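You operate a simulated robot arm through the tools that you are given. There is no shell and no other tool. Be economical: measure what you need, move in short steps, check, and stop when the job is done.

The job below is to be done with a simulated two-armed robot. You get a single attempt, and the scene is never put back.

Task
Pick up the hanging label in teal with one hand, pass it to the other hand and put it on the top of the lid rest.

The check looks at the end state, three seconds after you hand in, the way a careful person would. Anything else that was tipped, shoved, dropped, spilled or broken makes it a failure. A push-on lid holds only when it is set on centred and level and pressed home; a screw cap is set on level and turned clockwise until tight.

Robot
Two 7-joint arms with two-finger parallel grippers on one trunk, on a base that drives. Base frame: it is fixed to the floor where the robot stands at the start and does not move with it; the origin is under the middle of the robot, x ahead of it, y to its left, z up. Lengths are in mm, angles in rad, forces in N, time in s.
The left shoulder is at the start at [70, 156, 1130], the right one opposite. Places, roughly: top of the lid rest [700, -4300, 800]. Payload 3.91 kg a hand.
Tool frame (each hand has its own): the origin (TCP) lies between the finger pads and is the grasp point; the fingertips stand 30 mm ahead of it; z points along the fingers, y is the line along which they close. Largest opening 110 mm; finger width 20, thickness 10; the body of the gripper, 48 by 112 mm, starts 55 mm behind the TCP.
Orientation is told as [roll, pitch, yaw] about the base's x, y, z axes, in that order, counted from this pose: with the fingers straight down and closing along the base's y, the tool's x points along the base's -x, its y along +y and its z along -z.

Tools
- The arms move only by the tool send_rows. It takes "left_rows", "right_rows" or both (then of equal length, played together; a hand with none holds still); each is a list of rows, each an object of numbers (a shift or turn left out is 0, a gripper value left out holds the last): "hand": the gripper command, from -1 (fully open) to 1 (shut), values between in proportion; "x", "y", "z": the shift along the tool's x, y, z in mm; "wx", "wy", "wz": the turn, a rotation vector about the tool's x, y, z in rad. In form: [{"hand": .., "x": .., "y": .., "z": .., "wx": .., "wy": .., "wz": ..}, ...]. A call has 1 to 12 rows; each row shifts and turns the commanded pose from where the row before left it, along the tool's axes as they then stand. A row lasts 0.2 s, in which the tool goes at most 50 mm and 0.15 rad; a call with a longer step from one row to the next is refused whole, and so is a gripper value outside its range. Where a pose cannot be reached the arm comes as near as it can. A force on the tool above 40 N (or 10 N above the force at the start of the call, whichever is more), or a blocked arm, ends the call early, and 0.2 s more pass. Each finger travels about 108 mm/s and halts on what it meets, pressing with about 30 N; the grip force reading is that of the motor and also rises with nothing between the fingers. The clock runs only during rows and for 0.2 s after the last one: add rows that do not move to give the fingers time. It gives the time, the measured TCP pose, the force on the tool (base axes), the opening and the grip force at its end, in the units of the frame above (readings bear some noise), with the torque about the TCP (base axes, N m) and any sound that the robot's microphone picked up.
- Cameras (640 x 400 px; columns grow to the right, rows downward): "scene" is now at [141.9, -4, 1398.8]; the picture's right is [-0.05, -1.00, 0.00], its down [-0.16, 0.01, -0.99] and it looks along [0.99, -0.05, -0.16] (base axes); focal length 250 px, centre (320, 200). "left" rides on the left gripper at [72, -17, -103] in its tool frame; the picture's right is [0.23, 0.97, 0.00], its down [-0.76, 0.18, -0.62] and it looks along [-0.61, 0.14, 0.78] (tool axes); focal length 222 px, centre (320, 200). "right" rides on the right gripper at [72, 17, -103] in its tool frame; the picture's right is [-0.23, 0.97, 0.00], its down [-0.76, -0.18, -0.62] and it looks along [-0.61, -0.14, 0.78] (tool axes); focal length 222 px, centre (320, 200). There is no depth. A picture from a camera that has moved, and an enlarged one, comes with that camera's place and axes in the base frame and with its lens.
- camera(camera): a new picture of that camera. The clock stands still meanwhile.
- move_column(by): slides the trunk up (or, below 0, down) by that many mm; the arms and the scene camera ride with it, the base frame stays. It gives what a move gives, with no picture.
- roll_base(legs): drives the robot by 1 to 6 legs, each [ahead, left, turn to the left] in mm, mm and rad, along the robot's own axes; the way and the turn of a leg run together, so that a leg with both is an arc; at most 1500 mm and 3.142 rad a leg. The arms and the cameras ride along, it lands a little off, and it stops where it bumps. It gives what a move gives.
- pan_tilt(pan, tilt): turns the head with the scene camera to pan (to the left, within 1.501 rad either way) and tilt (down, from -0.506 to 1.204), counted from straight ahead of the robot. It gives what a move gives.
- inspect(camera, box): a new picture of the part [left, top, right, bottom] of that camera's present view, enlarged. The clock stands still meanwhile.
- close_job(): hands the job in; it is judged then, once.

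Go step by step. Nothing tells you exact positions but the pictures and the camera data: compare them with the known pose of the tool, close in by small moves and look again before you grip or let go. The budget is 120 turns and 108 pictures, counting those below and the enlarged ones. Unless the task says otherwise, let go and move clear before handing in.

The tools are called after ">>>" as name(argument=value, ...) on one line, values as JSON. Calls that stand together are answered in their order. send_rows: Moves the arms, as the interface text tells. Its arguments: {"type":"object","properties":{"left_rows":{"type":"array","items":{"type":"object","properties":{"hand":{"type":"number"},"x":{"type":"number"},"y":{"type":"number"},"z":{"type":"number"},"wx":{"type":"number"},"wy":{"type":"number"},"wz":{"type":"number"}}}},"right_rows":{"type":"array","items":{"type":"object","properties":{"hand":{"type":"number"},"x":{"type":"number"},"y":{"type":"number"},"z":{"type":"number"},"wx":{"type":"number"},"wy":{"type":"number"},"wz":{"type":"number"}}}}},"required":[]} The other tools are called the same way: move_column (by) slides the trunk up or down; roll_base (legs) drives the base; pan_tilt (pan, tilt) turns the head that bears the scene camera; camera (camera) takes a picture; inspect (camera, box) takes an enlarged picture of a part of a camera's view; close_job () hands the job in.

At the start:

```text
time: 0.0
left_eef_pos: [396.1, 198.1, 1389.8]
left_ee_rot: [0.0, 0.0, 0.001]
left_force: [-0.3, -0.6, 0.6]
left_wrist_torque: [0.02, 0.0, -0.02]
left_gripper_width: 110.0
left_grip_force: 0.0
right_eef_pos: [409.8, -168.6, 1394.0]
right_ee_rot: [0.0, 0.0, 0.0]
right_force: [-0.5, -0.5, 0.3]
right_wrist_torque: [0.0, 0.01, -0.01]
right_gripper_width: 109.9
right_grip_force: 0.0
trunk travel left (down, up): [-575.0, 365.0]
robot x, y, heading: [-4.4, 1.1, -0.003]
head pan, tilt: [-0.047, 0.157]
```

scene: 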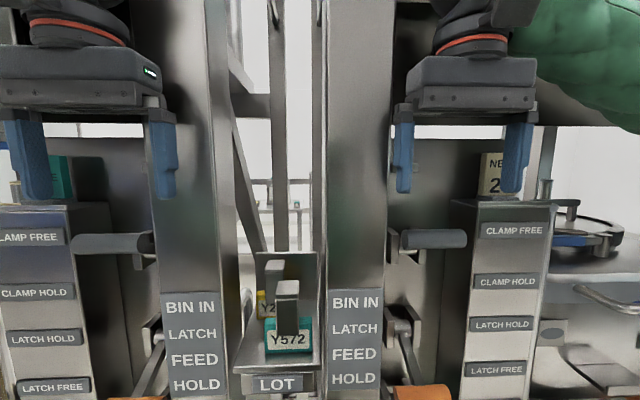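
right: 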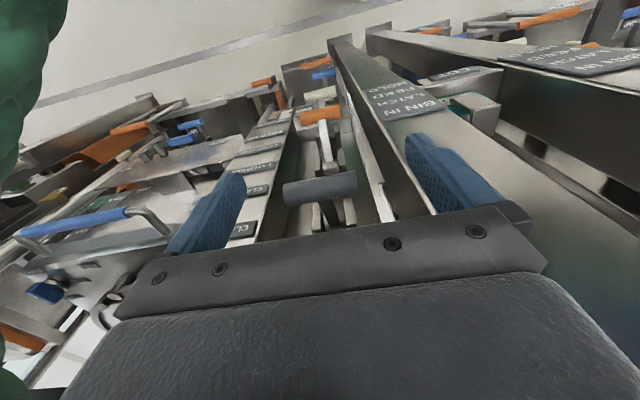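
left: 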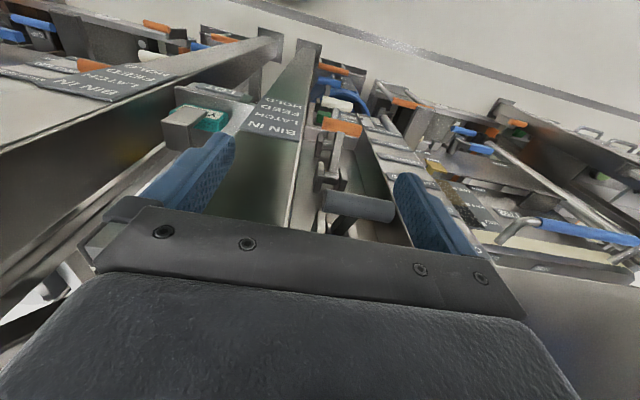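

I see a teal label "Y572" near the middle of the scene, hanging on something over a "LOT" plate. I'll look closer before anything moves.

>>> inspect(camera="scene", box=[220, 230, 350, 400])

>>> inspect(camera="left", box=[150, 70, 270, 160])

>>> pan_tilt(pan=0, tilt=0.8)

>>> camera(camera="scene")

```text
2.35 times, centred on (285, 315) of scene
camera zoom: at [141.9, -4.0, 1398.8], right [-0.05, -1.0, 0.0], down [-0.16, 0.01, -0.99], along [0.99, -0.05, -0.16], focal length 589 px, centre (402, -71)
```

zoom: 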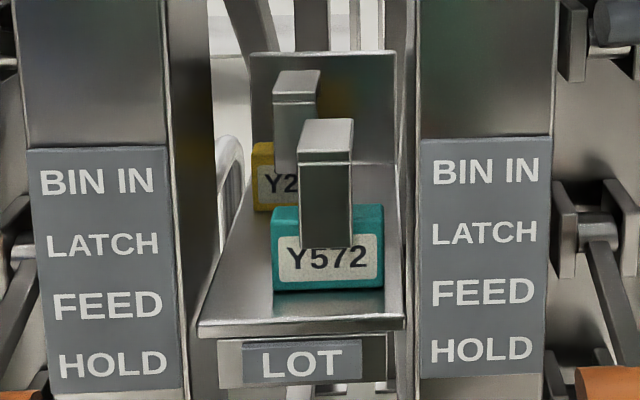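

```text
4.44 times, centred on (210, 115) of left
camera zoom: at [323.9, 179.7, 1494.0], right [-0.23, 0.97, 0.0], down [0.76, 0.18, 0.62], along [0.61, 0.14, -0.78], focal length 987 px, centre (809, 578)
```

zoom: 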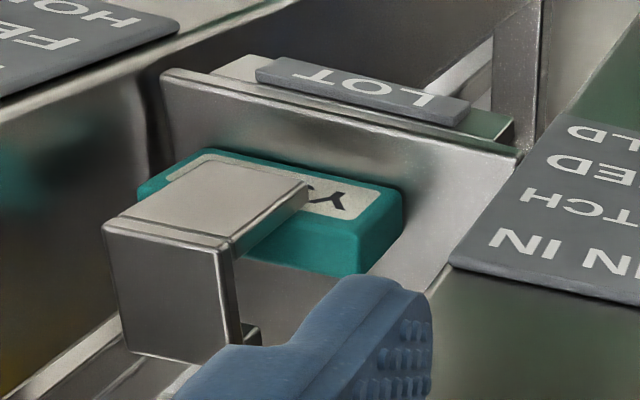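

```text
time: 1.0
left_eef_pos: [397.4, 196.6, 1390.5]
left_ee_rot: [0.002, 0.0, -0.001]
left_force: [-0.2, -0.4, 0.1]
left_wrist_torque: [0.0, 0.02, 0.03]
left_gripper_width: 110.1
left_grip_force: 0.1
right_eef_pos: [409.4, -168.2, 1393.2]
right_ee_rot: [-0.001, 0.001, 0.001]
right_force: [0.0, -0.6, 0.3]
right_wrist_torque: [0.0, 0.01, -0.01]
right_gripper_width: 109.8
right_grip_force: 0.1
trunk travel left (down, up): [-575.0, 365.0]
robot x, y, heading: [3.0, 0.9, 0.0]
head pan, tilt: [0.0, 0.799]
```

```text
102 pictures are left
camera scene: at [129.9, 0.3, 1341.1], right [0.0, -1.0, 0.0], down [-0.72, 0.0, -0.7], along [0.7, 0.0, -0.72], focal length 250 px, centre (320, 200)
```

scene: 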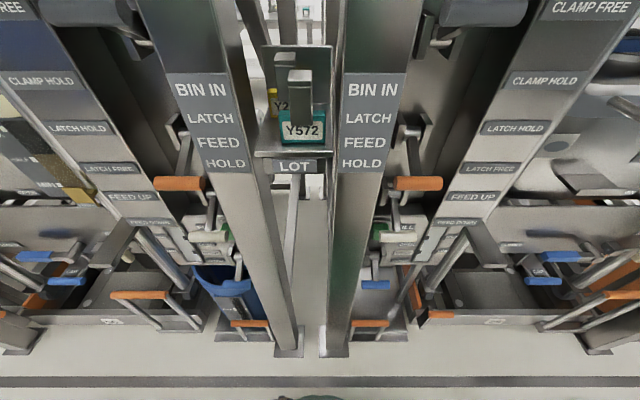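

The teal label sits around [476, 26, 1148] behind or under a metal hook. I'll bring the left hand's camera over it for a better look, staying high.

>>> send_rows(left_rows=[{"y": -40, "x": 30}, {"y": -40, "x": 30}, {"y": -40, "x": 20}, {"y": -30, "x": 20}])

>>> inspect(camera="left", box=[160, 0, 480, 200])

>>> inspect(camera="scene", box=[240, 40, 360, 180])

```text
time: 2.0
left_eef_pos: [297.4, 45.9, 1389.8]
left_ee_rot: [0.002, 0.002, 0.0]
left_force: [0.5, -0.4, -0.1]
left_wrist_torque: [0.05, 0.03, 0.01]
left_gripper_width: 109.9
left_grip_force: 0.1
right_eef_pos: [410.8, -168.6, 1393.4]
right_ee_rot: [-0.002, 0.001, 0.001]
right_force: [0.0, -0.1, 0.1]
right_wrist_torque: [0.03, 0.0, 0.02]
right_gripper_width: 109.7
right_grip_force: 0.2
trunk travel left (down, up): [-575.0, 365.0]
robot x, y, heading: [0.0, 2.5, -0.002]
head pan, tilt: [0.0, 0.799]
```

```text
2.00 times, centred on (320, 100) of left
camera zoom: at [224.0, 28.6, 1493.5], right [-0.23, 0.97, 0.0], down [0.76, 0.18, 0.62], along [0.61, 0.14, -0.78], focal length 444 px, centre (320, 400)
```

zoom: 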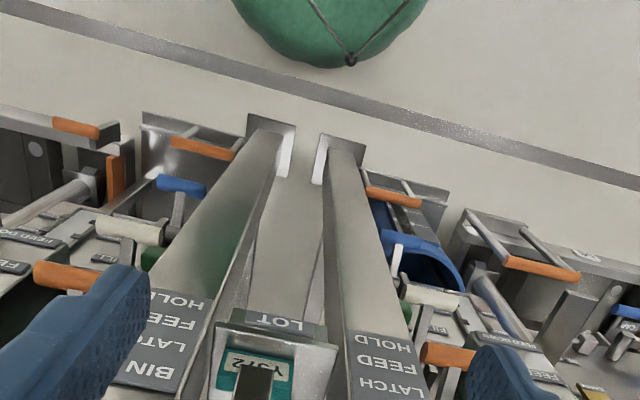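

```text
2.86 times, centred on (300, 110) of scene
camera zoom: at [130.4, -0.6, 1341.0], right [0.0, -1.0, 0.0], down [-0.72, 0.0, -0.7], along [0.7, 0.0, -0.72], focal length 715 px, centre (377, 457)
```

zoom: 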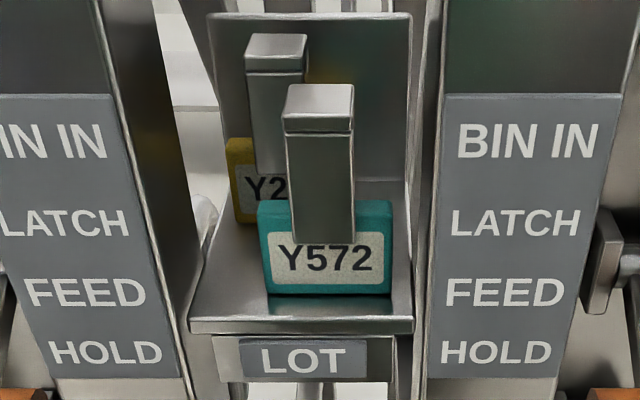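

The label seems to hang on a bracket with a tall front part. I need a side view, so I'll swing the left hand's camera around to look from the left.

>>> send_rows(left_rows=[{"x": -20, "y": 25, "z": 25}, {"x": -20, "y": 25, "z": 25}, {"x": -20, "y": 26, "z": 25}, {"x": -9, "z": 18}, {"wz": 0.14}, {"wz": 0.14}, {"wz": 0.14}, {"wz": 0.14}, {"wz": 0.14}, {"wz": 0.14}, {"wz": 0.1}])

>>> camera(camera="left")

```text
time: 4.4
left_eef_pos: [366.2, 123.4, 1297.4]
left_ee_rot: [-0.002, 0.0, -0.941]
left_force: [0.0, -0.4, 0.3]
left_wrist_torque: [-0.02, -0.02, -0.01]
left_gripper_width: 109.8
left_grip_force: 0.1
right_eef_pos: [409.6, -169.5, 1392.6]
right_ee_rot: [0.0, 0.001, -0.001]
right_force: [-0.5, 0.7, 0.4]
right_wrist_torque: [0.01, -0.02, -0.02]
right_gripper_width: 110.0
right_grip_force: 0.0
trunk travel left (down, up): [-575.0, 365.0]
robot x, y, heading: [1.6, -2.6, 0.001]
head pan, tilt: [0.0, 0.799]
```

```text
99 pictures are left
camera left: at [309.1, 171.2, 1401.1], right [0.65, 0.76, 0.0], down [0.59, -0.51, 0.62], along [0.47, -0.41, -0.78], focal length 222 px, centre (320, 200)
```

left: 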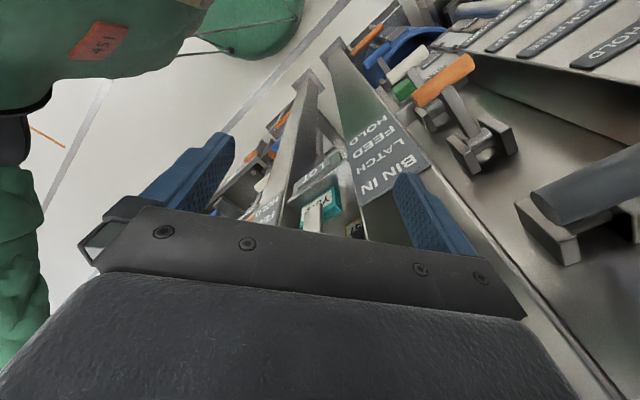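

>>> inspect(camera="left", box=[270, 150, 390, 240])

```text
4.44 times, centred on (330, 195) of left
camera zoom: at [309.1, 171.2, 1401.1], right [0.65, 0.76, 0.0], down [0.59, -0.51, 0.62], along [0.47, -0.41, -0.78], focal length 987 px, centre (276, 222)
```

zoom: 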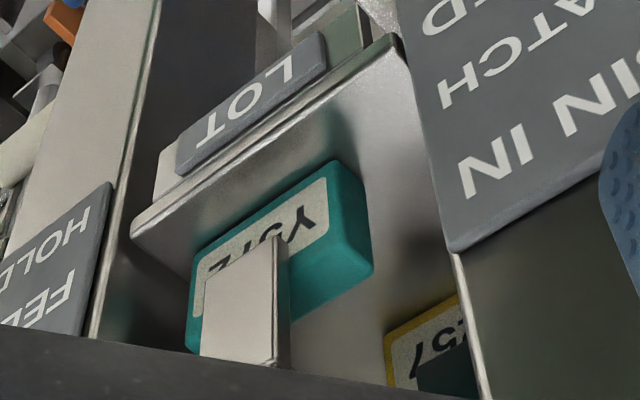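

The label has a thin upright plate in front of it. I'll raise the hand so that the top of the bracket shows.

>>> send_rows(left_rows=[{"z": -40}, {"z": -40}, {"x": -30}])

>>> inspect(camera="left", box=[250, 110, 390, 215])

```text
time: 5.2
left_eef_pos: [382.3, 98.0, 1378.2]
left_ee_rot: [-0.001, -0.001, -0.94]
left_force: [-4.8, -2.3, -1.3]
left_wrist_torque: [0.01, 0.07, 0.03]
left_gripper_width: 107.0
left_grip_force: 0.2
right_eef_pos: [409.6, -168.3, 1393.7]
right_ee_rot: [0.002, -0.001, 0.002]
right_force: [-0.6, 0.4, 0.5]
right_wrist_torque: [0.01, -0.04, 0.0]
right_gripper_width: 110.1
right_grip_force: 0.0
trunk travel left (down, up): [-575.0, 365.0]
robot x, y, heading: [-5.5, 2.1, 0.001]
head pan, tilt: [0.0, 0.799]
```

```text
3.81 times, centred on (320, 162) of left
camera zoom: at [325.3, 145.9, 1481.5], right [0.65, 0.76, 0.0], down [0.59, -0.51, 0.62], along [0.47, -0.41, -0.78], focal length 846 px, centre (320, 343)
```

zoom: 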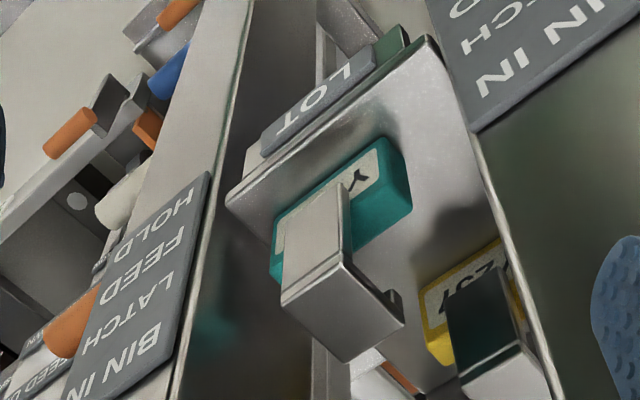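

The bracket is the label's own hook: front plate at x≈457, top plate at z≈1214, y 10–41. The teal block stands on the shelf (x 469–484, y −9…58, z 1122–1176). I'll take the left hand clear of the pillar, straighten it, and look at the surroundings before backing off.

>>> send_rows(left_rows=[{"x": 40}, {"x": 40}, {"wz": -0.14}, {"wz": -0.14}, {"wz": -0.14}, {"wz": -0.14}, {"wz": -0.14}, {"wz": -0.14}, {"wz": -0.1}])

>>> pan_tilt(pan=-1.5, tilt=0.4)

>>> camera(camera="scene")

>>> pan_tilt(pan=-0.6, tilt=0.4)

>>> camera(camera="scene")

```text
time: 7.2
left_eef_pos: [336.0, 165.4, 1377.0]
left_ee_rot: [-0.001, 0.001, 0.004]
left_force: [-0.4, -0.9, 1.1]
left_wrist_torque: [-0.01, 0.0, -0.01]
left_gripper_width: 110.3
left_grip_force: 0.0
right_eef_pos: [409.8, -169.0, 1392.9]
right_ee_rot: [0.0, 0.001, -0.001]
right_force: [0.3, 0.5, 0.2]
right_wrist_torque: [-0.01, -0.01, -0.01]
right_gripper_width: 109.8
right_grip_force: 0.1
trunk travel left (down, up): [-575.0, 365.0]
robot x, y, heading: [0.8, -1.3, -0.002]
head pan, tilt: [0.0, 0.799]
```

```text
time: 8.8
left_eef_pos: [336.5, 163.4, 1377.4]
left_ee_rot: [-0.002, 0.001, 0.001]
left_force: [0.0, 0.1, 1.0]
left_wrist_torque: [0.01, -0.01, -0.01]
left_gripper_width: 110.2
left_grip_force: 0.1
right_eef_pos: [409.8, -169.3, 1392.3]
right_ee_rot: [0.0, 0.0, 0.0]
right_force: [-0.3, 0.0, 0.5]
right_wrist_torque: [0.02, -0.05, 0.02]
right_gripper_width: 110.1
right_grip_force: 0.1
trunk travel left (down, up): [-575.0, 365.0]
robot x, y, heading: [0.9, 0.1, -0.002]
head pan, tilt: [-1.499, 0.4]
```

```text
96 pictures are left
camera scene: at [55.8, -92.1, 1376.2], right [-1.0, -0.07, 0.0], down [-0.03, 0.39, -0.92], along [0.07, -0.92, -0.39], focal length 250 px, centre (320, 200)
```

scene: 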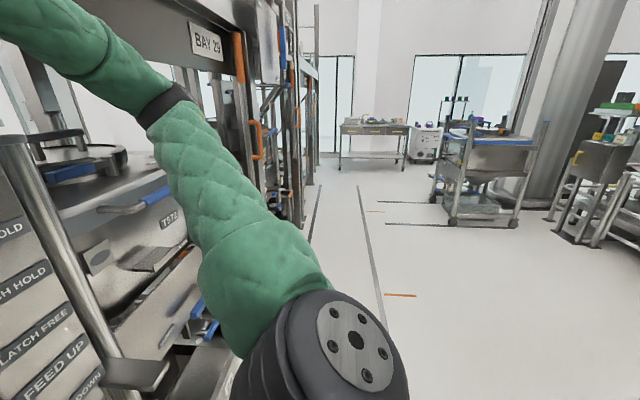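

```text
time: 10.0
left_eef_pos: [336.6, 164.6, 1377.1]
left_ee_rot: [0.001, 0.001, -0.001]
left_force: [-0.1, -0.5, 0.6]
left_wrist_torque: [0.01, 0.0, 0.04]
left_gripper_width: 110.2
left_grip_force: 0.1
right_eef_pos: [410.7, -167.3, 1393.6]
right_ee_rot: [0.0, 0.001, -0.001]
right_force: [1.1, 0.2, 0.2]
right_wrist_torque: [0.03, 0.0, -0.04]
right_gripper_width: 110.0
right_grip_force: 0.1
trunk travel left (down, up): [-575.0, 365.0]
robot x, y, heading: [1.8, 0.3, -0.003]
head pan, tilt: [-0.6, 0.4]
```

```text
95 pictures are left
camera scene: at [125.5, -52.1, 1376.2], right [-0.57, -0.82, 0.0], down [-0.32, 0.22, -0.92], along [0.76, -0.52, -0.39], focal length 250 px, centre (320, 200)
```

scene: 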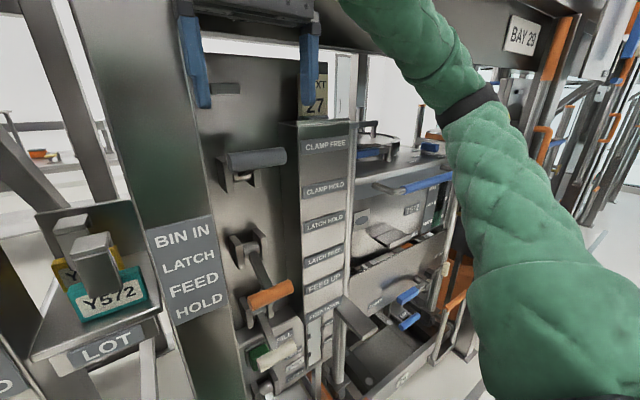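

The right side is a clear aisle, with the lid rest somewhere down it. I'll back off 250 mm for a comfortable forward reach and check the view.

>>> roll_base(legs=[[-250, 0, 0]])

>>> pan_tilt(pan=0.1, tilt=0.4)

>>> camera(camera="scene")

```text
time: 11.8
left_eef_pos: [88.3, 164.3, 1378.2]
left_ee_rot: [0.0, -0.003, 0.001]
left_force: [-0.1, 0.4, -0.3]
left_wrist_torque: [-0.01, -0.03, 0.03]
left_gripper_width: 110.0
left_grip_force: 0.0
right_eef_pos: [161.9, -168.9, 1395.3]
right_ee_rot: [-0.001, -0.001, 0.001]
right_force: [-0.7, -0.3, 0.3]
right_wrist_torque: [0.03, -0.01, -0.01]
right_gripper_width: 110.3
right_grip_force: 0.1
trunk travel left (down, up): [-575.0, 365.0]
robot x, y, heading: [-247.3, 2.5, -0.003]
head pan, tilt: [-0.6, 0.4]
```

```text
time: 12.9
left_eef_pos: [90.2, 164.8, 1378.2]
left_ee_rot: [-0.001, 0.001, 0.001]
left_force: [-0.5, 0.3, -0.6]
left_wrist_torque: [-0.01, 0.0, 0.04]
left_gripper_width: 109.7
left_grip_force: 0.0
right_eef_pos: [161.6, -168.5, 1394.3]
right_ee_rot: [0.0, 0.0, 0.002]
right_force: [0.3, -0.1, 0.4]
right_wrist_torque: [0.02, -0.01, -0.01]
right_gripper_width: 110.3
right_grip_force: 0.0
trunk travel left (down, up): [-575.0, 365.0]
robot x, y, heading: [-245.2, -3.6, -0.002]
head pan, tilt: [0.099, 0.4]
```

```text
94 pictures are left
camera scene: at [-106.5, 9.4, 1376.2], right [0.1, -1.0, 0.0], down [-0.39, -0.04, -0.92], along [0.92, 0.09, -0.39], focal length 250 px, centre (320, 200)
```

scene: 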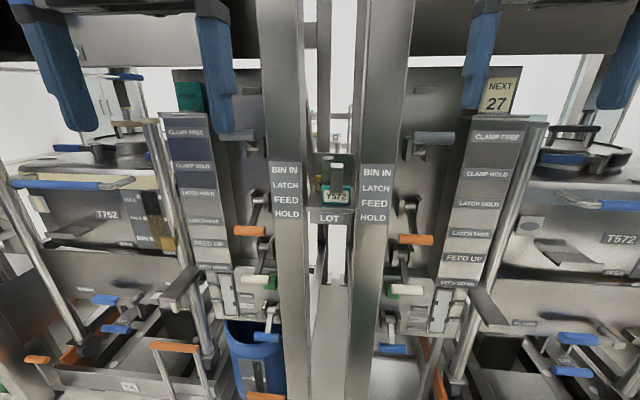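

Now the left hand goes forward and turns to point its fingers ahead, with the opening reduced to about 55 mm.

>>> send_rows(left_rows=[{"hand": 0, "x": -42, "y": -28, "z": 18}, {"x": -42, "y": -28, "z": 18}, {"x": -42, "y": -28, "z": 18}, {"x": -42, "y": -28, "z": 18}, {"x": -32, "y": -28, "z": 16}])

>>> send_rows(left_rows=[{"wy": -0.143}, {"wy": -0.143}, {"wy": -0.143}, {"wy": -0.143}, {"wy": -0.143}, {"wy": -0.143}, {"wy": -0.143}, {"wy": -0.143}, {"wy": -0.143}, {"wy": -0.143}, {"wy": -0.141}])

>>> camera(camera="left")

>>> camera(camera="scene")

```text
refused: row 1 steps farther than a row can; nothing moved
```

```text
time: 15.3
left_eef_pos: [123.1, 135.3, 1494.0]
left_ee_rot: [-0.362, -1.569, 0.363]
left_force: [0.1, -0.3, -0.3]
left_wrist_torque: [0.01, 0.01, -0.04]
left_gripper_width: 110.4
left_grip_force: 0.1
left hand out of reach, approached as far as the arm can: row 7, 8, 9, 10, 11
right_eef_pos: [163.7, -168.8, 1392.7]
right_ee_rot: [0.001, 0.001, 0.001]
right_force: [-0.6, 0.4, -0.9]
right_wrist_torque: [-0.04, 0.0, -0.01]
right_gripper_width: 109.7
right_grip_force: 0.0
trunk travel left (down, up): [-575.0, 365.0]
robot x, y, heading: [-249.3, -0.4, 0.004]
head pan, tilt: [0.099, 0.4]
```

```text
93 pictures are left
camera left: at [18.9, 115.9, 1421.3], right [0.0, 0.97, -0.23], down [-0.62, 0.18, 0.76], along [0.78, 0.14, 0.61], focal length 222 px, centre (320, 200)
```

left: 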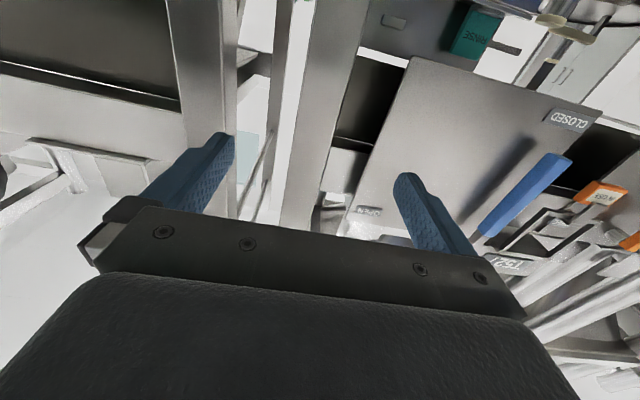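

```text
92 pictures are left
camera scene: at [-105.6, 9.3, 1376.1], right [0.1, -0.99, 0.0], down [-0.39, -0.04, -0.92], along [0.92, 0.09, -0.39], focal length 250 px, centre (320, 200)
```

scene: 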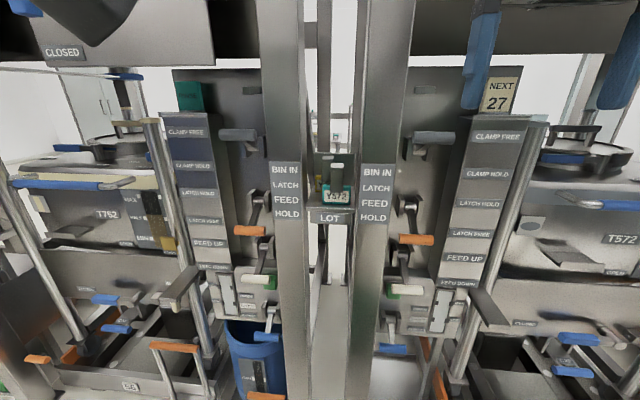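

The hand now points ahead, its camera below it; the target was too close in, so it stopped off. I'll move it forward into reach and read where it is.

>>> send_rows(left_rows=[{"hand": 0, "z": 40, "y": -26}, {"z": 40, "y": -26}, {"z": 40, "y": -26}, {"z": 40, "y": -26}, {"z": 40, "y": -26}, {}, {}])

```text
time: 16.9
left_eef_pos: [318.8, 11.3, 1496.5]
left_ee_rot: [3.129, -1.565, -3.13]
left_force: [-0.9, -0.2, 0.0]
left_wrist_torque: [0.03, 0.03, 0.02]
left_gripper_width: 55.2
left_grip_force: 0.1
left hand out of reach, approached as far as the arm can: row 5
right_eef_pos: [157.9, -168.7, 1395.1]
right_ee_rot: [0.001, -0.006, 0.0]
right_force: [-1.3, 0.3, -0.2]
right_wrist_torque: [0.01, -0.09, -0.03]
right_gripper_width: 110.0
right_grip_force: 0.0
trunk travel left (down, up): [-575.0, 365.0]
robot x, y, heading: [-248.2, -2.8, -0.002]
head pan, tilt: [0.099, 0.4]
```

Next I lower it to hook height, still short of the shelf, and look.

>>> send_rows(left_rows=[{"x": 45, "y": 7}, {"x": 45, "y": 7}, {"x": 45}, {"x": 45}, {"x": 45}, {"x": 45}, {"x": 28, "z": 10}, {}])

>>> camera(camera="scene")

>>> camera(camera="left")

```text
time: 18.7
left_eef_pos: [344.2, 33.1, 1198.4]
left_ee_rot: [-0.815, -1.569, 0.816]
left_force: [0.0, -0.5, 0.1]
left_wrist_torque: [0.01, -0.01, -0.01]
left_gripper_width: 55.0
left_grip_force: 0.1
left hand out of reach, approached as far as the arm can: row 6, 7
right_eef_pos: [164.7, -168.0, 1393.1]
right_ee_rot: [0.002, 0.001, 0.0]
right_force: [-0.1, -0.2, 1.2]
right_wrist_torque: [-0.02, 0.04, 0.01]
right_gripper_width: 110.0
right_grip_force: 0.0
trunk travel left (down, up): [-575.0, 365.0]
robot x, y, heading: [-248.4, -2.2, 0.001]
head pan, tilt: [0.099, 0.4]
```

```text
91 pictures are left
camera scene: at [-105.2, 9.7, 1376.0], right [0.1, -0.99, 0.0], down [-0.39, -0.04, -0.92], along [0.92, 0.09, -0.39], focal length 250 px, centre (320, 200)
```

scene: 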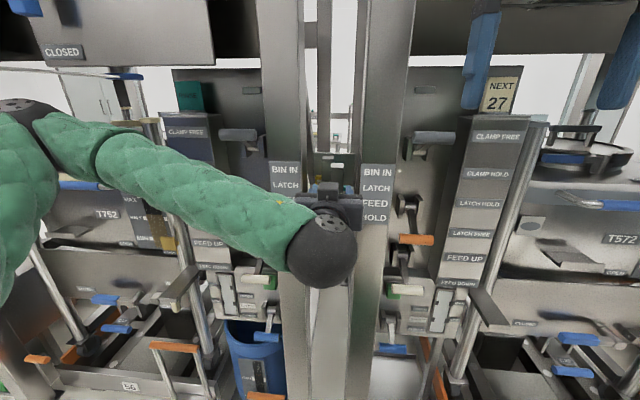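

```text
90 pictures are left
camera left: at [239.1, 15.5, 1127.1], right [0.0, 0.97, -0.23], down [-0.62, 0.18, 0.76], along [0.78, 0.14, 0.61], focal length 222 px, centre (320, 200)
```

left: 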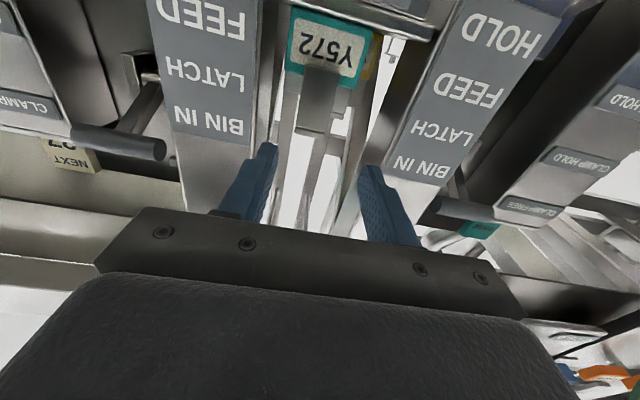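

The hook is centred near y≈26.5 with its top at about z 1212. I'll centre the fingers and move up in part, then check.

>>> send_rows(left_rows=[{"z": 25, "y": -3, "x": -2}, {"z": 25, "y": -3, "x": -2}, {"z": 20}, {}])

>>> camera(camera="left")

>>> inspect(camera="scene", box=[260, 120, 420, 230])

```text
time: 19.7
left_eef_pos: [414.6, 28.2, 1203.1]
left_ee_rot: [-1.117, -1.57, 1.119]
left_force: [0.0, -0.3, -0.8]
left_wrist_torque: [0.02, 0.03, 0.0]
left_gripper_width: 54.9
left_grip_force: 0.0
right_eef_pos: [163.4, -167.8, 1393.4]
right_ee_rot: [0.001, -0.001, 0.002]
right_force: [-0.4, 0.1, -0.3]
right_wrist_torque: [0.03, 0.02, -0.02]
right_gripper_width: 109.9
right_grip_force: 0.0
trunk travel left (down, up): [-575.0, 365.0]
robot x, y, heading: [-247.8, 0.6, 0.007]
head pan, tilt: [0.099, 0.4]
```

```text
89 pictures are left
camera left: at [308.6, 9.6, 1131.8], right [0.0, 0.97, -0.23], down [-0.62, 0.18, 0.76], along [0.78, 0.14, 0.61], focal length 222 px, centre (320, 200)
```

left: 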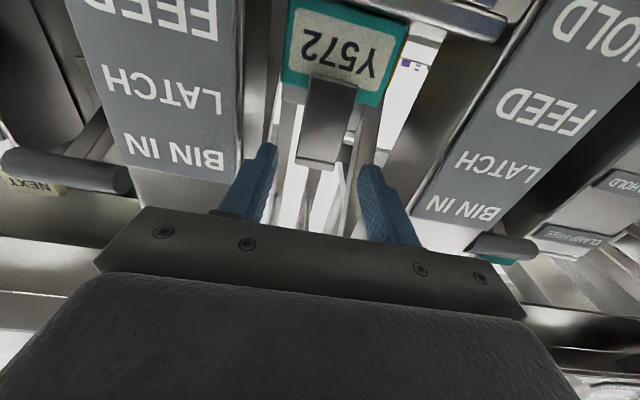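

```text
3.64 times, centred on (340, 175) of scene
camera zoom: at [-106.0, 9.5, 1376.2], right [0.1, -0.99, 0.0], down [-0.39, -0.04, -0.92], along [0.92, 0.09, -0.39], focal length 910 px, centre (247, 291)
```

zoom: 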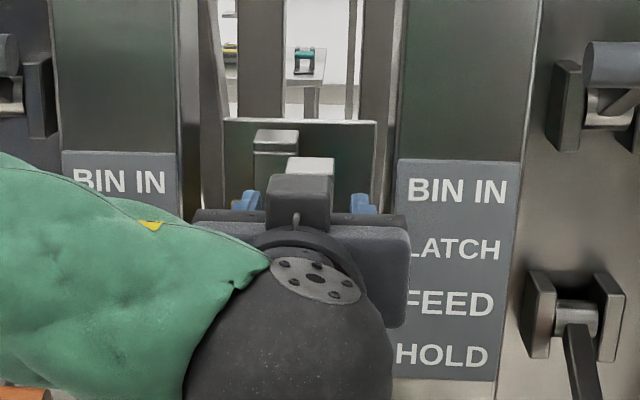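

The hook is centred at y≈26 between the fingers. I'll move in the remaining 53 mm and look.

>>> send_rows(left_rows=[{"z": 20, "y": -1.5}, {"z": 20}, {"z": 13}, {}])

>>> camera(camera="left")

```text
time: 20.7
left_eef_pos: [466.7, 25.8, 1205.1]
left_ee_rot: [-1.383, -1.57, 1.385]
left_force: [-0.5, -0.4, 0.0]
left_wrist_torque: [0.0, -0.02, 0.02]
left_gripper_width: 55.1
left_grip_force: 0.1
right_eef_pos: [164.0, -167.4, 1392.8]
right_ee_rot: [-0.001, -0.001, 0.001]
right_force: [-0.1, -1.2, 0.9]
right_wrist_torque: [-0.04, 0.0, -0.01]
right_gripper_width: 109.7
right_grip_force: 0.0
trunk travel left (down, up): [-575.0, 365.0]
robot x, y, heading: [-247.4, -4.2, 0.001]
head pan, tilt: [0.099, 0.4]
```

```text
87 pictures are left
camera left: at [361.6, 8.2, 1132.4], right [0.0, 0.97, -0.23], down [-0.62, 0.18, 0.76], along [0.78, 0.14, 0.61], focal length 222 px, centre (320, 200)
```

left: 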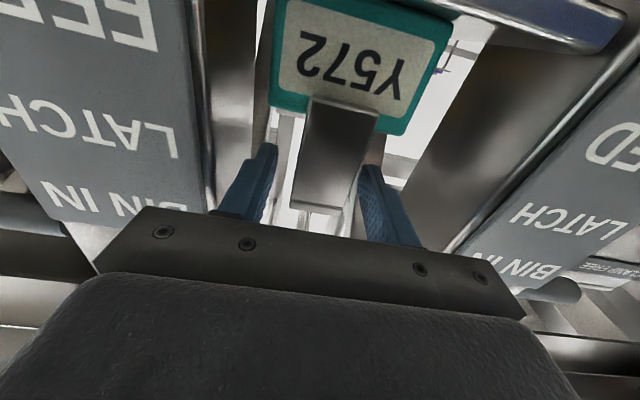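

The hook sits between the pads at the right height. Closing the left gripper.

>>> send_rows(left_rows=[{"hand": 1}, {"hand": 1}, {"hand": 1}, {"hand": 1}])

>>> camera(camera="left")

```text
time: 21.7
left_eef_pos: [466.4, 26.3, 1204.8]
left_ee_rot: [-1.637, -1.573, 1.638]
left_force: [1.3, -0.2, 1.3]
left_wrist_torque: [-0.09, -0.12, -0.02]
left_gripper_width: 31.7
left_grip_force: 29.3
right_eef_pos: [164.5, -168.9, 1393.9]
right_ee_rot: [-0.002, 0.001, 0.003]
right_force: [-0.2, -0.3, 0.0]
right_wrist_torque: [-0.02, 0.01, 0.02]
right_gripper_width: 110.1
right_grip_force: 0.1
trunk travel left (down, up): [-575.0, 365.0]
robot x, y, heading: [-246.4, -1.8, -0.002]
head pan, tilt: [0.099, 0.4]
```

```text
86 pictures are left
camera left: at [361.6, 8.2, 1132.3], right [0.0, 0.97, -0.23], down [-0.62, 0.18, 0.76], along [0.78, 0.14, 0.61], focal length 222 px, centre (320, 200)
```

left: 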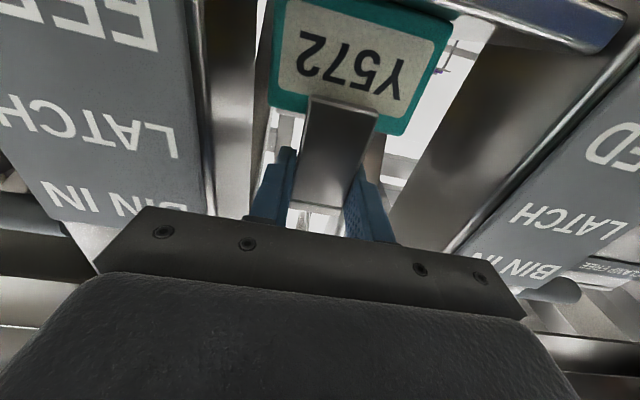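

Gripped at 31.7 mm. Lift about 30 mm (tool −x is up) and look.

>>> send_rows(left_rows=[{"x": -10}, {"x": -10}, {"x": -10}, {}])

>>> camera(camera="left")

```text
time: 22.7
left_eef_pos: [466.0, 25.3, 1234.2]
left_ee_rot: [-0.435, -1.571, 0.438]
left_force: [0.1, -1.0, -0.5]
left_wrist_torque: [0.02, 0.01, 0.03]
left_gripper_width: 31.7
left_grip_force: 30.1
right_eef_pos: [164.0, -168.1, 1393.4]
right_ee_rot: [0.0, 0.0, 0.001]
right_force: [-0.1, -0.4, 0.3]
right_wrist_torque: [0.0, 0.0, -0.01]
right_gripper_width: 110.0
right_grip_force: 0.1
trunk travel left (down, up): [-575.0, 365.0]
robot x, y, heading: [-247.4, 1.4, 0.002]
head pan, tilt: [0.099, 0.4]
```

```text
85 pictures are left
camera left: at [361.6, 7.8, 1162.5], right [0.0, 0.97, -0.23], down [-0.62, 0.18, 0.76], along [0.78, 0.14, 0.61], focal length 222 px, centre (320, 200)
```

left: 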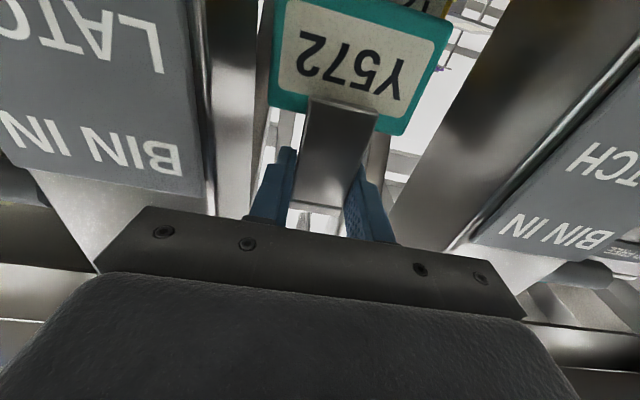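

The label is free of the shelf. I'll draw it straight back by moving the base, then strafe right down the aisle in stages and look for the lid rest.

>>> roll_base(legs=[[-250, 0, 0]])

>>> camera(camera="left")

>>> pan_tilt(pan=-1.3, tilt=0.3)

>>> camera(camera="scene")

```text
time: 24.5
left_eef_pos: [216.1, 26.7, 1234.3]
left_ee_rot: [-2.813, -1.571, 2.817]
left_force: [0.1, 0.0, -1.1]
left_wrist_torque: [0.01, -0.02, 0.0]
left_gripper_width: 31.6
left_grip_force: 29.7
right_eef_pos: [-86.2, -168.7, 1393.9]
right_ee_rot: [0.0, -0.001, 0.003]
right_force: [-0.8, 1.2, 1.5]
right_wrist_torque: [0.0, -0.01, -0.01]
right_gripper_width: 109.7
right_grip_force: 0.0
trunk travel left (down, up): [-575.0, 365.0]
robot x, y, heading: [-494.0, -2.2, 0.005]
head pan, tilt: [0.099, 0.4]
```

```text
84 pictures are left
camera left: at [111.6, 8.3, 1163.0], right [0.0, 0.97, -0.23], down [-0.62, 0.18, 0.76], along [0.78, 0.14, 0.61], focal length 222 px, centre (320, 200)
```

left: 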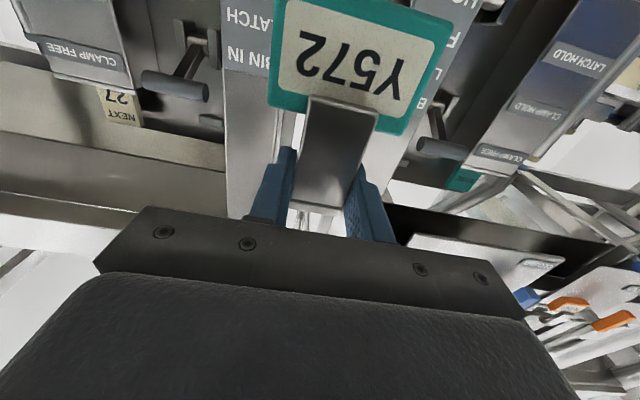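

```text
time: 26.1
left_eef_pos: [217.6, 25.9, 1234.3]
left_ee_rot: [-1.141, -1.57, 1.144]
left_force: [-0.1, 0.5, -0.7]
left_wrist_torque: [0.01, 0.05, -0.01]
left_gripper_width: 31.7
left_grip_force: 30.3
right_eef_pos: [-85.5, -168.1, 1394.1]
right_ee_rot: [0.0, 0.0, 0.002]
right_force: [-0.1, 0.1, -0.6]
right_wrist_torque: [0.02, -0.03, -0.02]
right_gripper_width: 109.9
right_grip_force: 0.1
trunk travel left (down, up): [-575.0, 365.0]
robot x, y, heading: [-494.5, -0.2, 0.005]
head pan, tilt: [-1.3, 0.3]
```

```text
83 pictures are left
camera scene: at [-422.0, -90.1, 1385.4], right [-0.96, -0.27, 0.0], down [-0.08, 0.28, -0.96], along [0.26, -0.92, -0.3], focal length 250 px, centre (320, 200)
```

scene: 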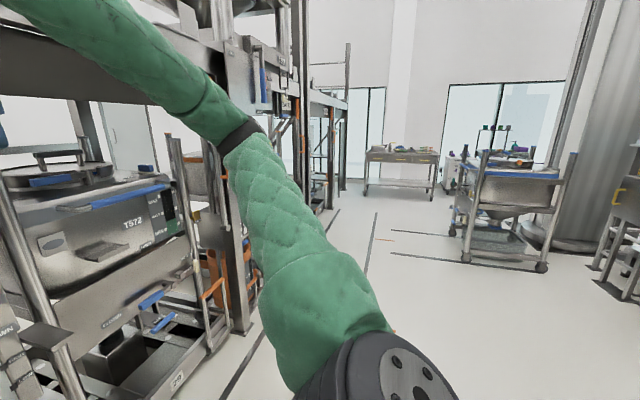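

Path along the aisle is clear at this x. Strafing right in stages.

>>> roll_base(legs=[[0, -1500, 0], [0, -1300, 0]])

>>> pan_tilt(pan=-0.9, tilt=0.3)

>>> camera(camera="scene")

```text
time: 39.5
left_eef_pos: [222.0, -2749.1, 1233.7]
left_ee_rot: [0.074, -1.572, -0.061]
left_force: [0.3, -1.0, -0.1]
left_wrist_torque: [0.01, 0.0, 0.0]
left_gripper_width: 31.7
left_grip_force: 29.8
right_eef_pos: [-77.4, -2946.0, 1392.7]
right_ee_rot: [-0.001, 0.0, 0.012]
right_force: [0.4, 0.1, -0.4]
right_wrist_torque: [0.0, -0.02, 0.04]
right_gripper_width: 110.2
right_grip_force: 0.1
trunk travel left (down, up): [-575.0, 365.0]
robot x, y, heading: [-490.8, -2779.5, 0.011]
head pan, tilt: [-1.3, 0.3]
```

```text
time: 40.4
left_eef_pos: [221.8, -2748.0, 1233.7]
left_ee_rot: [-0.93, -1.57, 0.939]
left_force: [-0.4, -0.4, -1.4]
left_wrist_torque: [0.0, 0.02, 0.02]
left_gripper_width: 31.7
left_grip_force: 29.8
right_eef_pos: [-78.4, -2945.6, 1391.9]
right_ee_rot: [0.001, 0.002, 0.01]
right_force: [0.4, 0.0, 0.5]
right_wrist_torque: [-0.01, 0.02, -0.02]
right_gripper_width: 110.1
right_grip_force: 0.1
trunk travel left (down, up): [-575.0, 365.0]
robot x, y, heading: [-491.1, -2781.5, 0.009]
head pan, tilt: [-0.901, 0.3]
```

```text
82 pictures are left
camera scene: at [-382.0, -2853.8, 1385.4], right [-0.78, -0.63, 0.0], down [-0.19, 0.23, -0.96], along [0.6, -0.74, -0.3], focal length 250 px, centre (320, 200)
```

scene: 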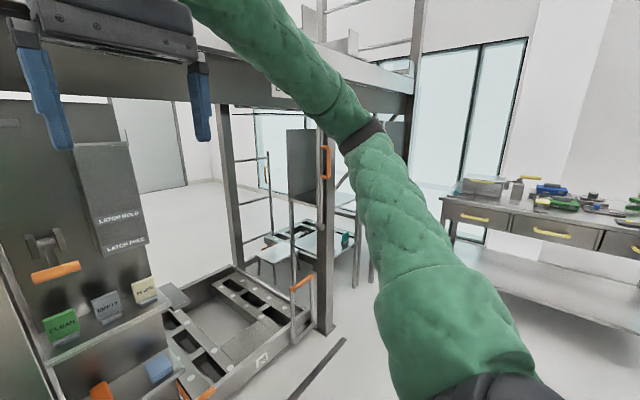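

Expected lid rest appears near column 329, row 203, behind a post. Enlarging there.

>>> inspect(camera="scene", box=[230, 130, 400, 290])

```text
2.50 times, centred on (315, 210) of scene
camera zoom: at [-382.0, -2853.8, 1385.4], right [-0.78, -0.63, 0.0], down [-0.19, 0.23, -0.96], along [0.6, -0.74, -0.3], focal length 626 px, centre (332, 175)
```

zoom: 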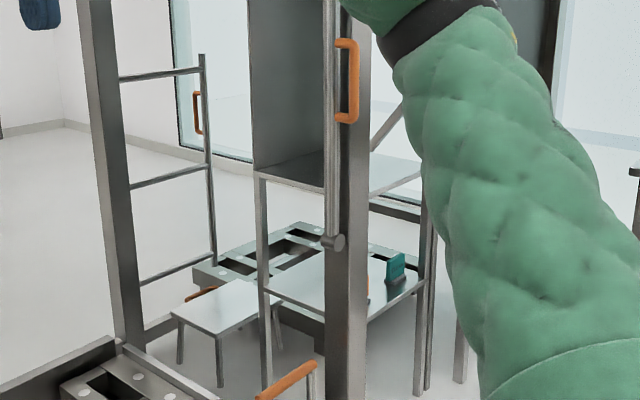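

The lid rest looks to be a small stand with shelves; its upper plate near z 800. I'll strafe on to y ≈ −4120, which leaves it slightly right of the robot, then look.

>>> roll_base(legs=[[0, -1340, 0]])

>>> pan_tilt(pan=-0.2, tilt=0.4)

>>> camera(camera="scene")

```text
time: 47.1
left_eef_pos: [238.1, -4083.5, 1235.5]
left_ee_rot: [-0.103, -1.569, 0.118]
left_force: [-0.4, 0.0, -0.6]
left_wrist_torque: [0.03, 0.02, 0.02]
left_gripper_width: 31.8
left_grip_force: 29.8
right_eef_pos: [-62.4, -4281.1, 1392.4]
right_ee_rot: [0.0, -0.001, 0.012]
right_force: [-0.2, -0.4, 0.1]
right_wrist_torque: [0.03, -0.01, 0.0]
right_gripper_width: 110.1
right_grip_force: 0.1
trunk travel left (down, up): [-575.0, 365.0]
robot x, y, heading: [-469.0, -4118.4, 0.013]
head pan, tilt: [-0.901, 0.3]
```

```text
time: 48.2
left_eef_pos: [237.7, -4084.0, 1233.9]
left_ee_rot: [-0.655, -1.57, 0.669]
left_force: [0.2, 0.4, -1.1]
left_wrist_torque: [0.03, 0.01, 0.0]
left_gripper_width: 31.6
left_grip_force: 30.2
right_eef_pos: [-62.6, -4281.2, 1394.0]
right_ee_rot: [0.0, -0.002, 0.01]
right_force: [0.1, 1.2, -0.1]
right_wrist_torque: [0.02, 0.01, 0.02]
right_gripper_width: 110.1
right_grip_force: 0.0
trunk travel left (down, up): [-575.0, 365.0]
robot x, y, heading: [-472.8, -4114.9, 0.013]
head pan, tilt: [-0.201, 0.4]
```

```text
80 pictures are left
camera scene: at [-334.3, -4133.9, 1376.1], right [-0.19, -0.98, 0.0], down [-0.38, 0.07, -0.92], along [0.9, -0.17, -0.39], focal length 250 px, centre (320, 200)
```

scene: 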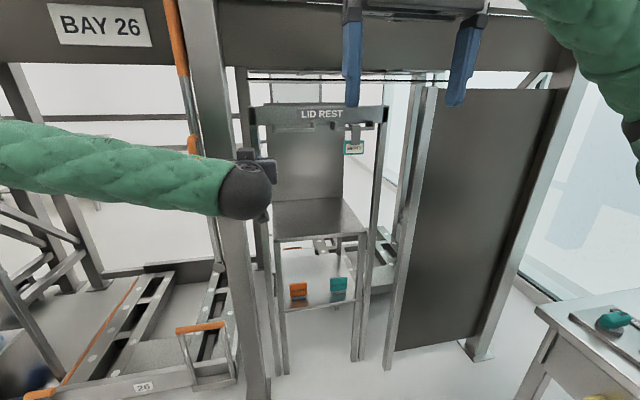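

The LID REST stand is straight ahead, between the posts. Enlarging it.

>>> inspect(camera="scene", box=[230, 80, 410, 260])

>>> inspect(camera="scene", box=[260, 95, 400, 185])

```text
2.22 times, centred on (320, 170) of scene
camera zoom: at [-334.3, -4133.9, 1376.1], right [-0.19, -0.98, 0.0], down [-0.38, 0.07, -0.92], along [0.9, -0.17, -0.39], focal length 556 px, centre (320, 267)
```

zoom: 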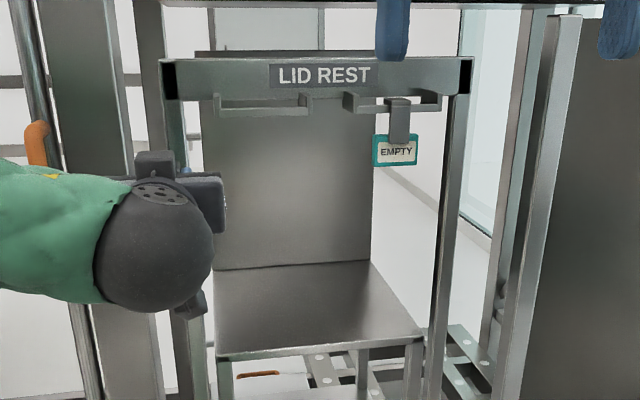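

```text
4.44 times, centred on (330, 140) of scene
camera zoom: at [-334.3, -4133.9, 1376.1], right [-0.19, -0.98, 0.0], down [-0.38, 0.07, -0.92], along [0.9, -0.17, -0.39], focal length 1112 px, centre (276, 467)
```

zoom: 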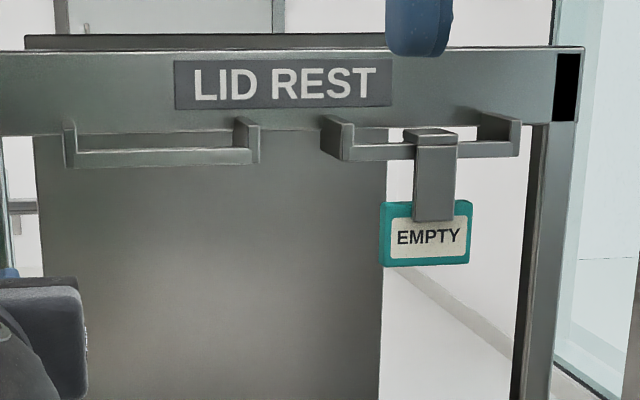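

Besides the shelf at z≈800 there is a header with rails and another small tag on it, which I must not touch. Now the handover: the right hand comes from above, fingers either side of the teal block. First I bring it forward, keeping it to the right of the left hand.

>>> send_rows(right_rows=[{"x": -45, "hand": -1}, {"x": -45}, {"x": -45}, {"x": -45}, {"x": -45}, {"x": -45}, {"x": -44}, {"wy": 0.15}, {}])

>>> camera(camera="right")

>>> camera(camera="scene")

```text
time: 50.2
left_eef_pos: [239.6, -4084.2, 1234.4]
left_ee_rot: [0.093, -1.569, -0.08]
left_force: [0.0, 0.0, -0.6]
left_wrist_torque: [-0.03, 0.0, -0.01]
left_gripper_width: 31.5
left_grip_force: 29.8
right_eef_pos: [253.3, -4277.9, 1391.7]
right_ee_rot: [-0.001, 0.152, 0.012]
right_force: [0.4, -0.7, -0.9]
right_wrist_torque: [0.0, 0.0, 0.01]
right_gripper_width: 110.2
right_grip_force: 0.0
trunk travel left (down, up): [-575.0, 365.0]
robot x, y, heading: [-474.1, -4117.1, 0.011]
head pan, tilt: [-0.201, 0.4]
```

```text
77 pictures are left
camera right: at [195.9, -4261.3, 1504.5], right [0.21, 0.98, -0.03], down [0.85, -0.17, 0.5], along [0.48, -0.13, -0.86], focal length 222 px, centre (320, 200)
```

right: 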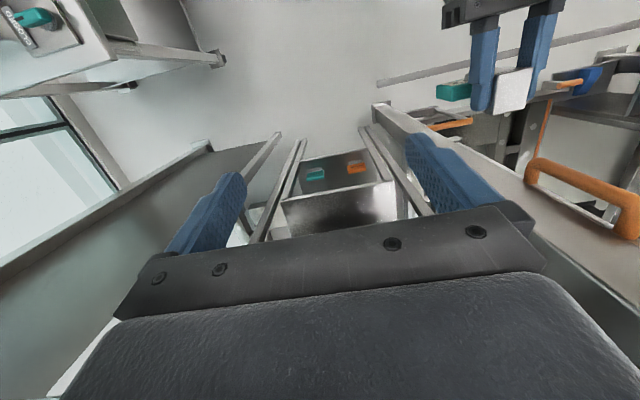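

```text
76 pictures are left
camera scene: at [-333.3, -4134.2, 1376.0], right [-0.19, -0.98, 0.0], down [-0.38, 0.07, -0.92], along [0.9, -0.17, -0.39], focal length 250 px, centre (320, 200)
```

scene: 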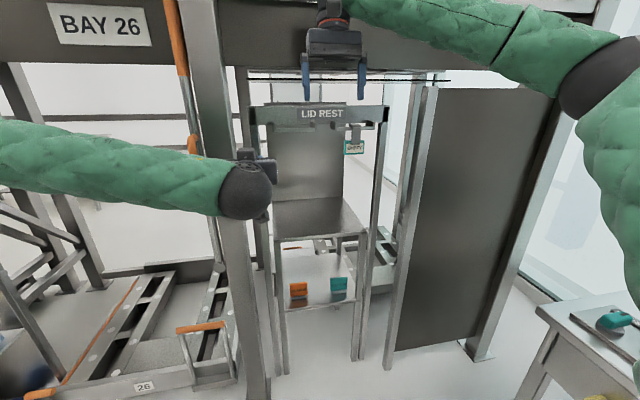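

The label is visible at the right hand's upper right. I'll move the right hand left over it, still high, and check.

>>> send_rows(right_rows=[{"y": 48}, {"y": 48}, {"y": 48}, {"y": 50}, {}])

>>> camera(camera="right")

```text
time: 51.4
left_eef_pos: [238.2, -4084.6, 1235.6]
left_ee_rot: [1.661, -1.57, -1.647]
left_force: [0.0, -1.6, -1.0]
left_wrist_torque: [0.01, 0.01, 0.04]
left_gripper_width: 31.6
left_grip_force: 30.2
right_eef_pos: [247.5, -4086.7, 1393.3]
right_ee_rot: [0.001, 0.15, 0.012]
right_force: [-0.2, -0.4, -1.2]
right_wrist_torque: [0.06, 0.0, 0.03]
right_gripper_width: 110.0
right_grip_force: 0.1
trunk travel left (down, up): [-575.0, 365.0]
robot x, y, heading: [-476.1, -4115.1, 0.012]
head pan, tilt: [-0.201, 0.4]
```

```text
75 pictures are left
camera right: at [191.4, -4070.3, 1506.0], right [0.21, 0.98, -0.03], down [0.85, -0.17, 0.5], along [0.48, -0.13, -0.86], focal length 222 px, centre (320, 200)
```

right: 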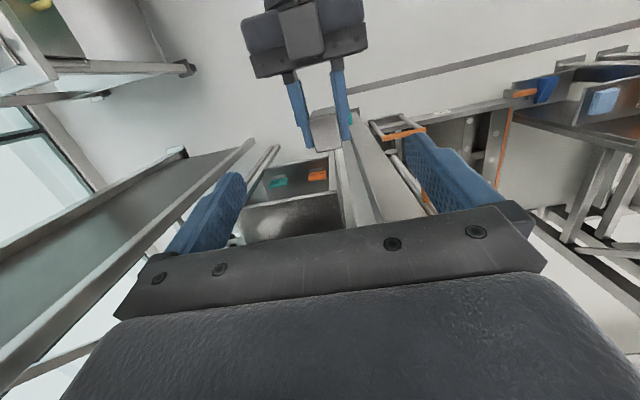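

The hook is centred under the right hand (y≈−4084). I'll lean the hand a bit more away from the left hand and go down halfway.

>>> send_rows(right_rows=[{"wy": 0.07}, {"x": -8, "y": 2, "z": 33}, {"x": -8, "z": 33}, {"x": -8, "z": 33}, {}])

>>> camera(camera="right")

>>> inspect(camera="scene", box=[180, 40, 400, 240])

```text
time: 52.6
left_eef_pos: [237.9, -4082.4, 1234.9]
left_ee_rot: [-1.751, -1.571, 1.764]
left_force: [-0.1, 0.0, -1.1]
left_wrist_torque: [-0.01, 0.03, -0.02]
left_gripper_width: 31.7
left_grip_force: 30.0
right_eef_pos: [251.1, -4079.4, 1292.1]
right_ee_rot: [-0.001, 0.219, 0.013]
right_force: [0.6, 0.4, 1.1]
right_wrist_torque: [0.03, -0.01, 0.02]
right_gripper_width: 110.1
right_grip_force: 0.1
trunk travel left (down, up): [-575.0, 365.0]
robot x, y, heading: [-472.8, -4115.9, 0.013]
head pan, tilt: [-0.201, 0.4]
```

```text
74 pictures are left
camera right: at [201.5, -4063.8, 1408.4], right [0.21, 0.98, -0.05], down [0.88, -0.17, 0.44], along [0.42, -0.14, -0.9], focal length 222 px, centre (320, 200)
```

right: 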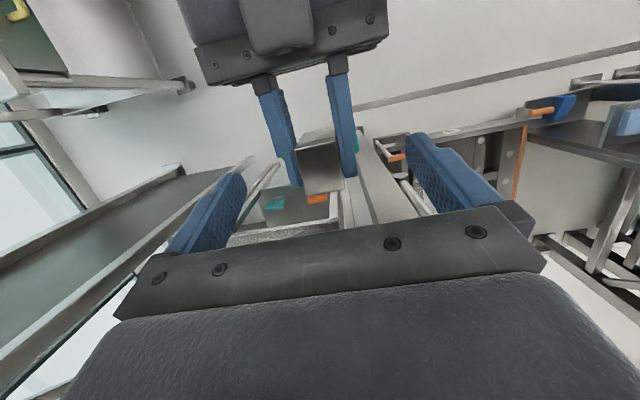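

```text
2.00 times, centred on (290, 140) of scene
camera zoom: at [-334.8, -4133.2, 1376.2], right [-0.19, -0.98, 0.0], down [-0.38, 0.07, -0.92], along [0.9, -0.17, -0.39], focal length 500 px, centre (380, 320)
```

zoom: 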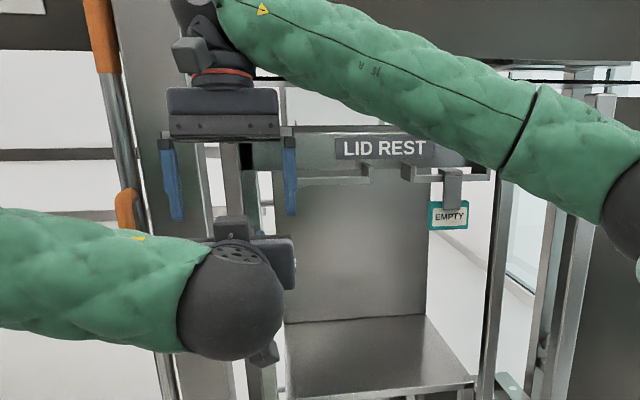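

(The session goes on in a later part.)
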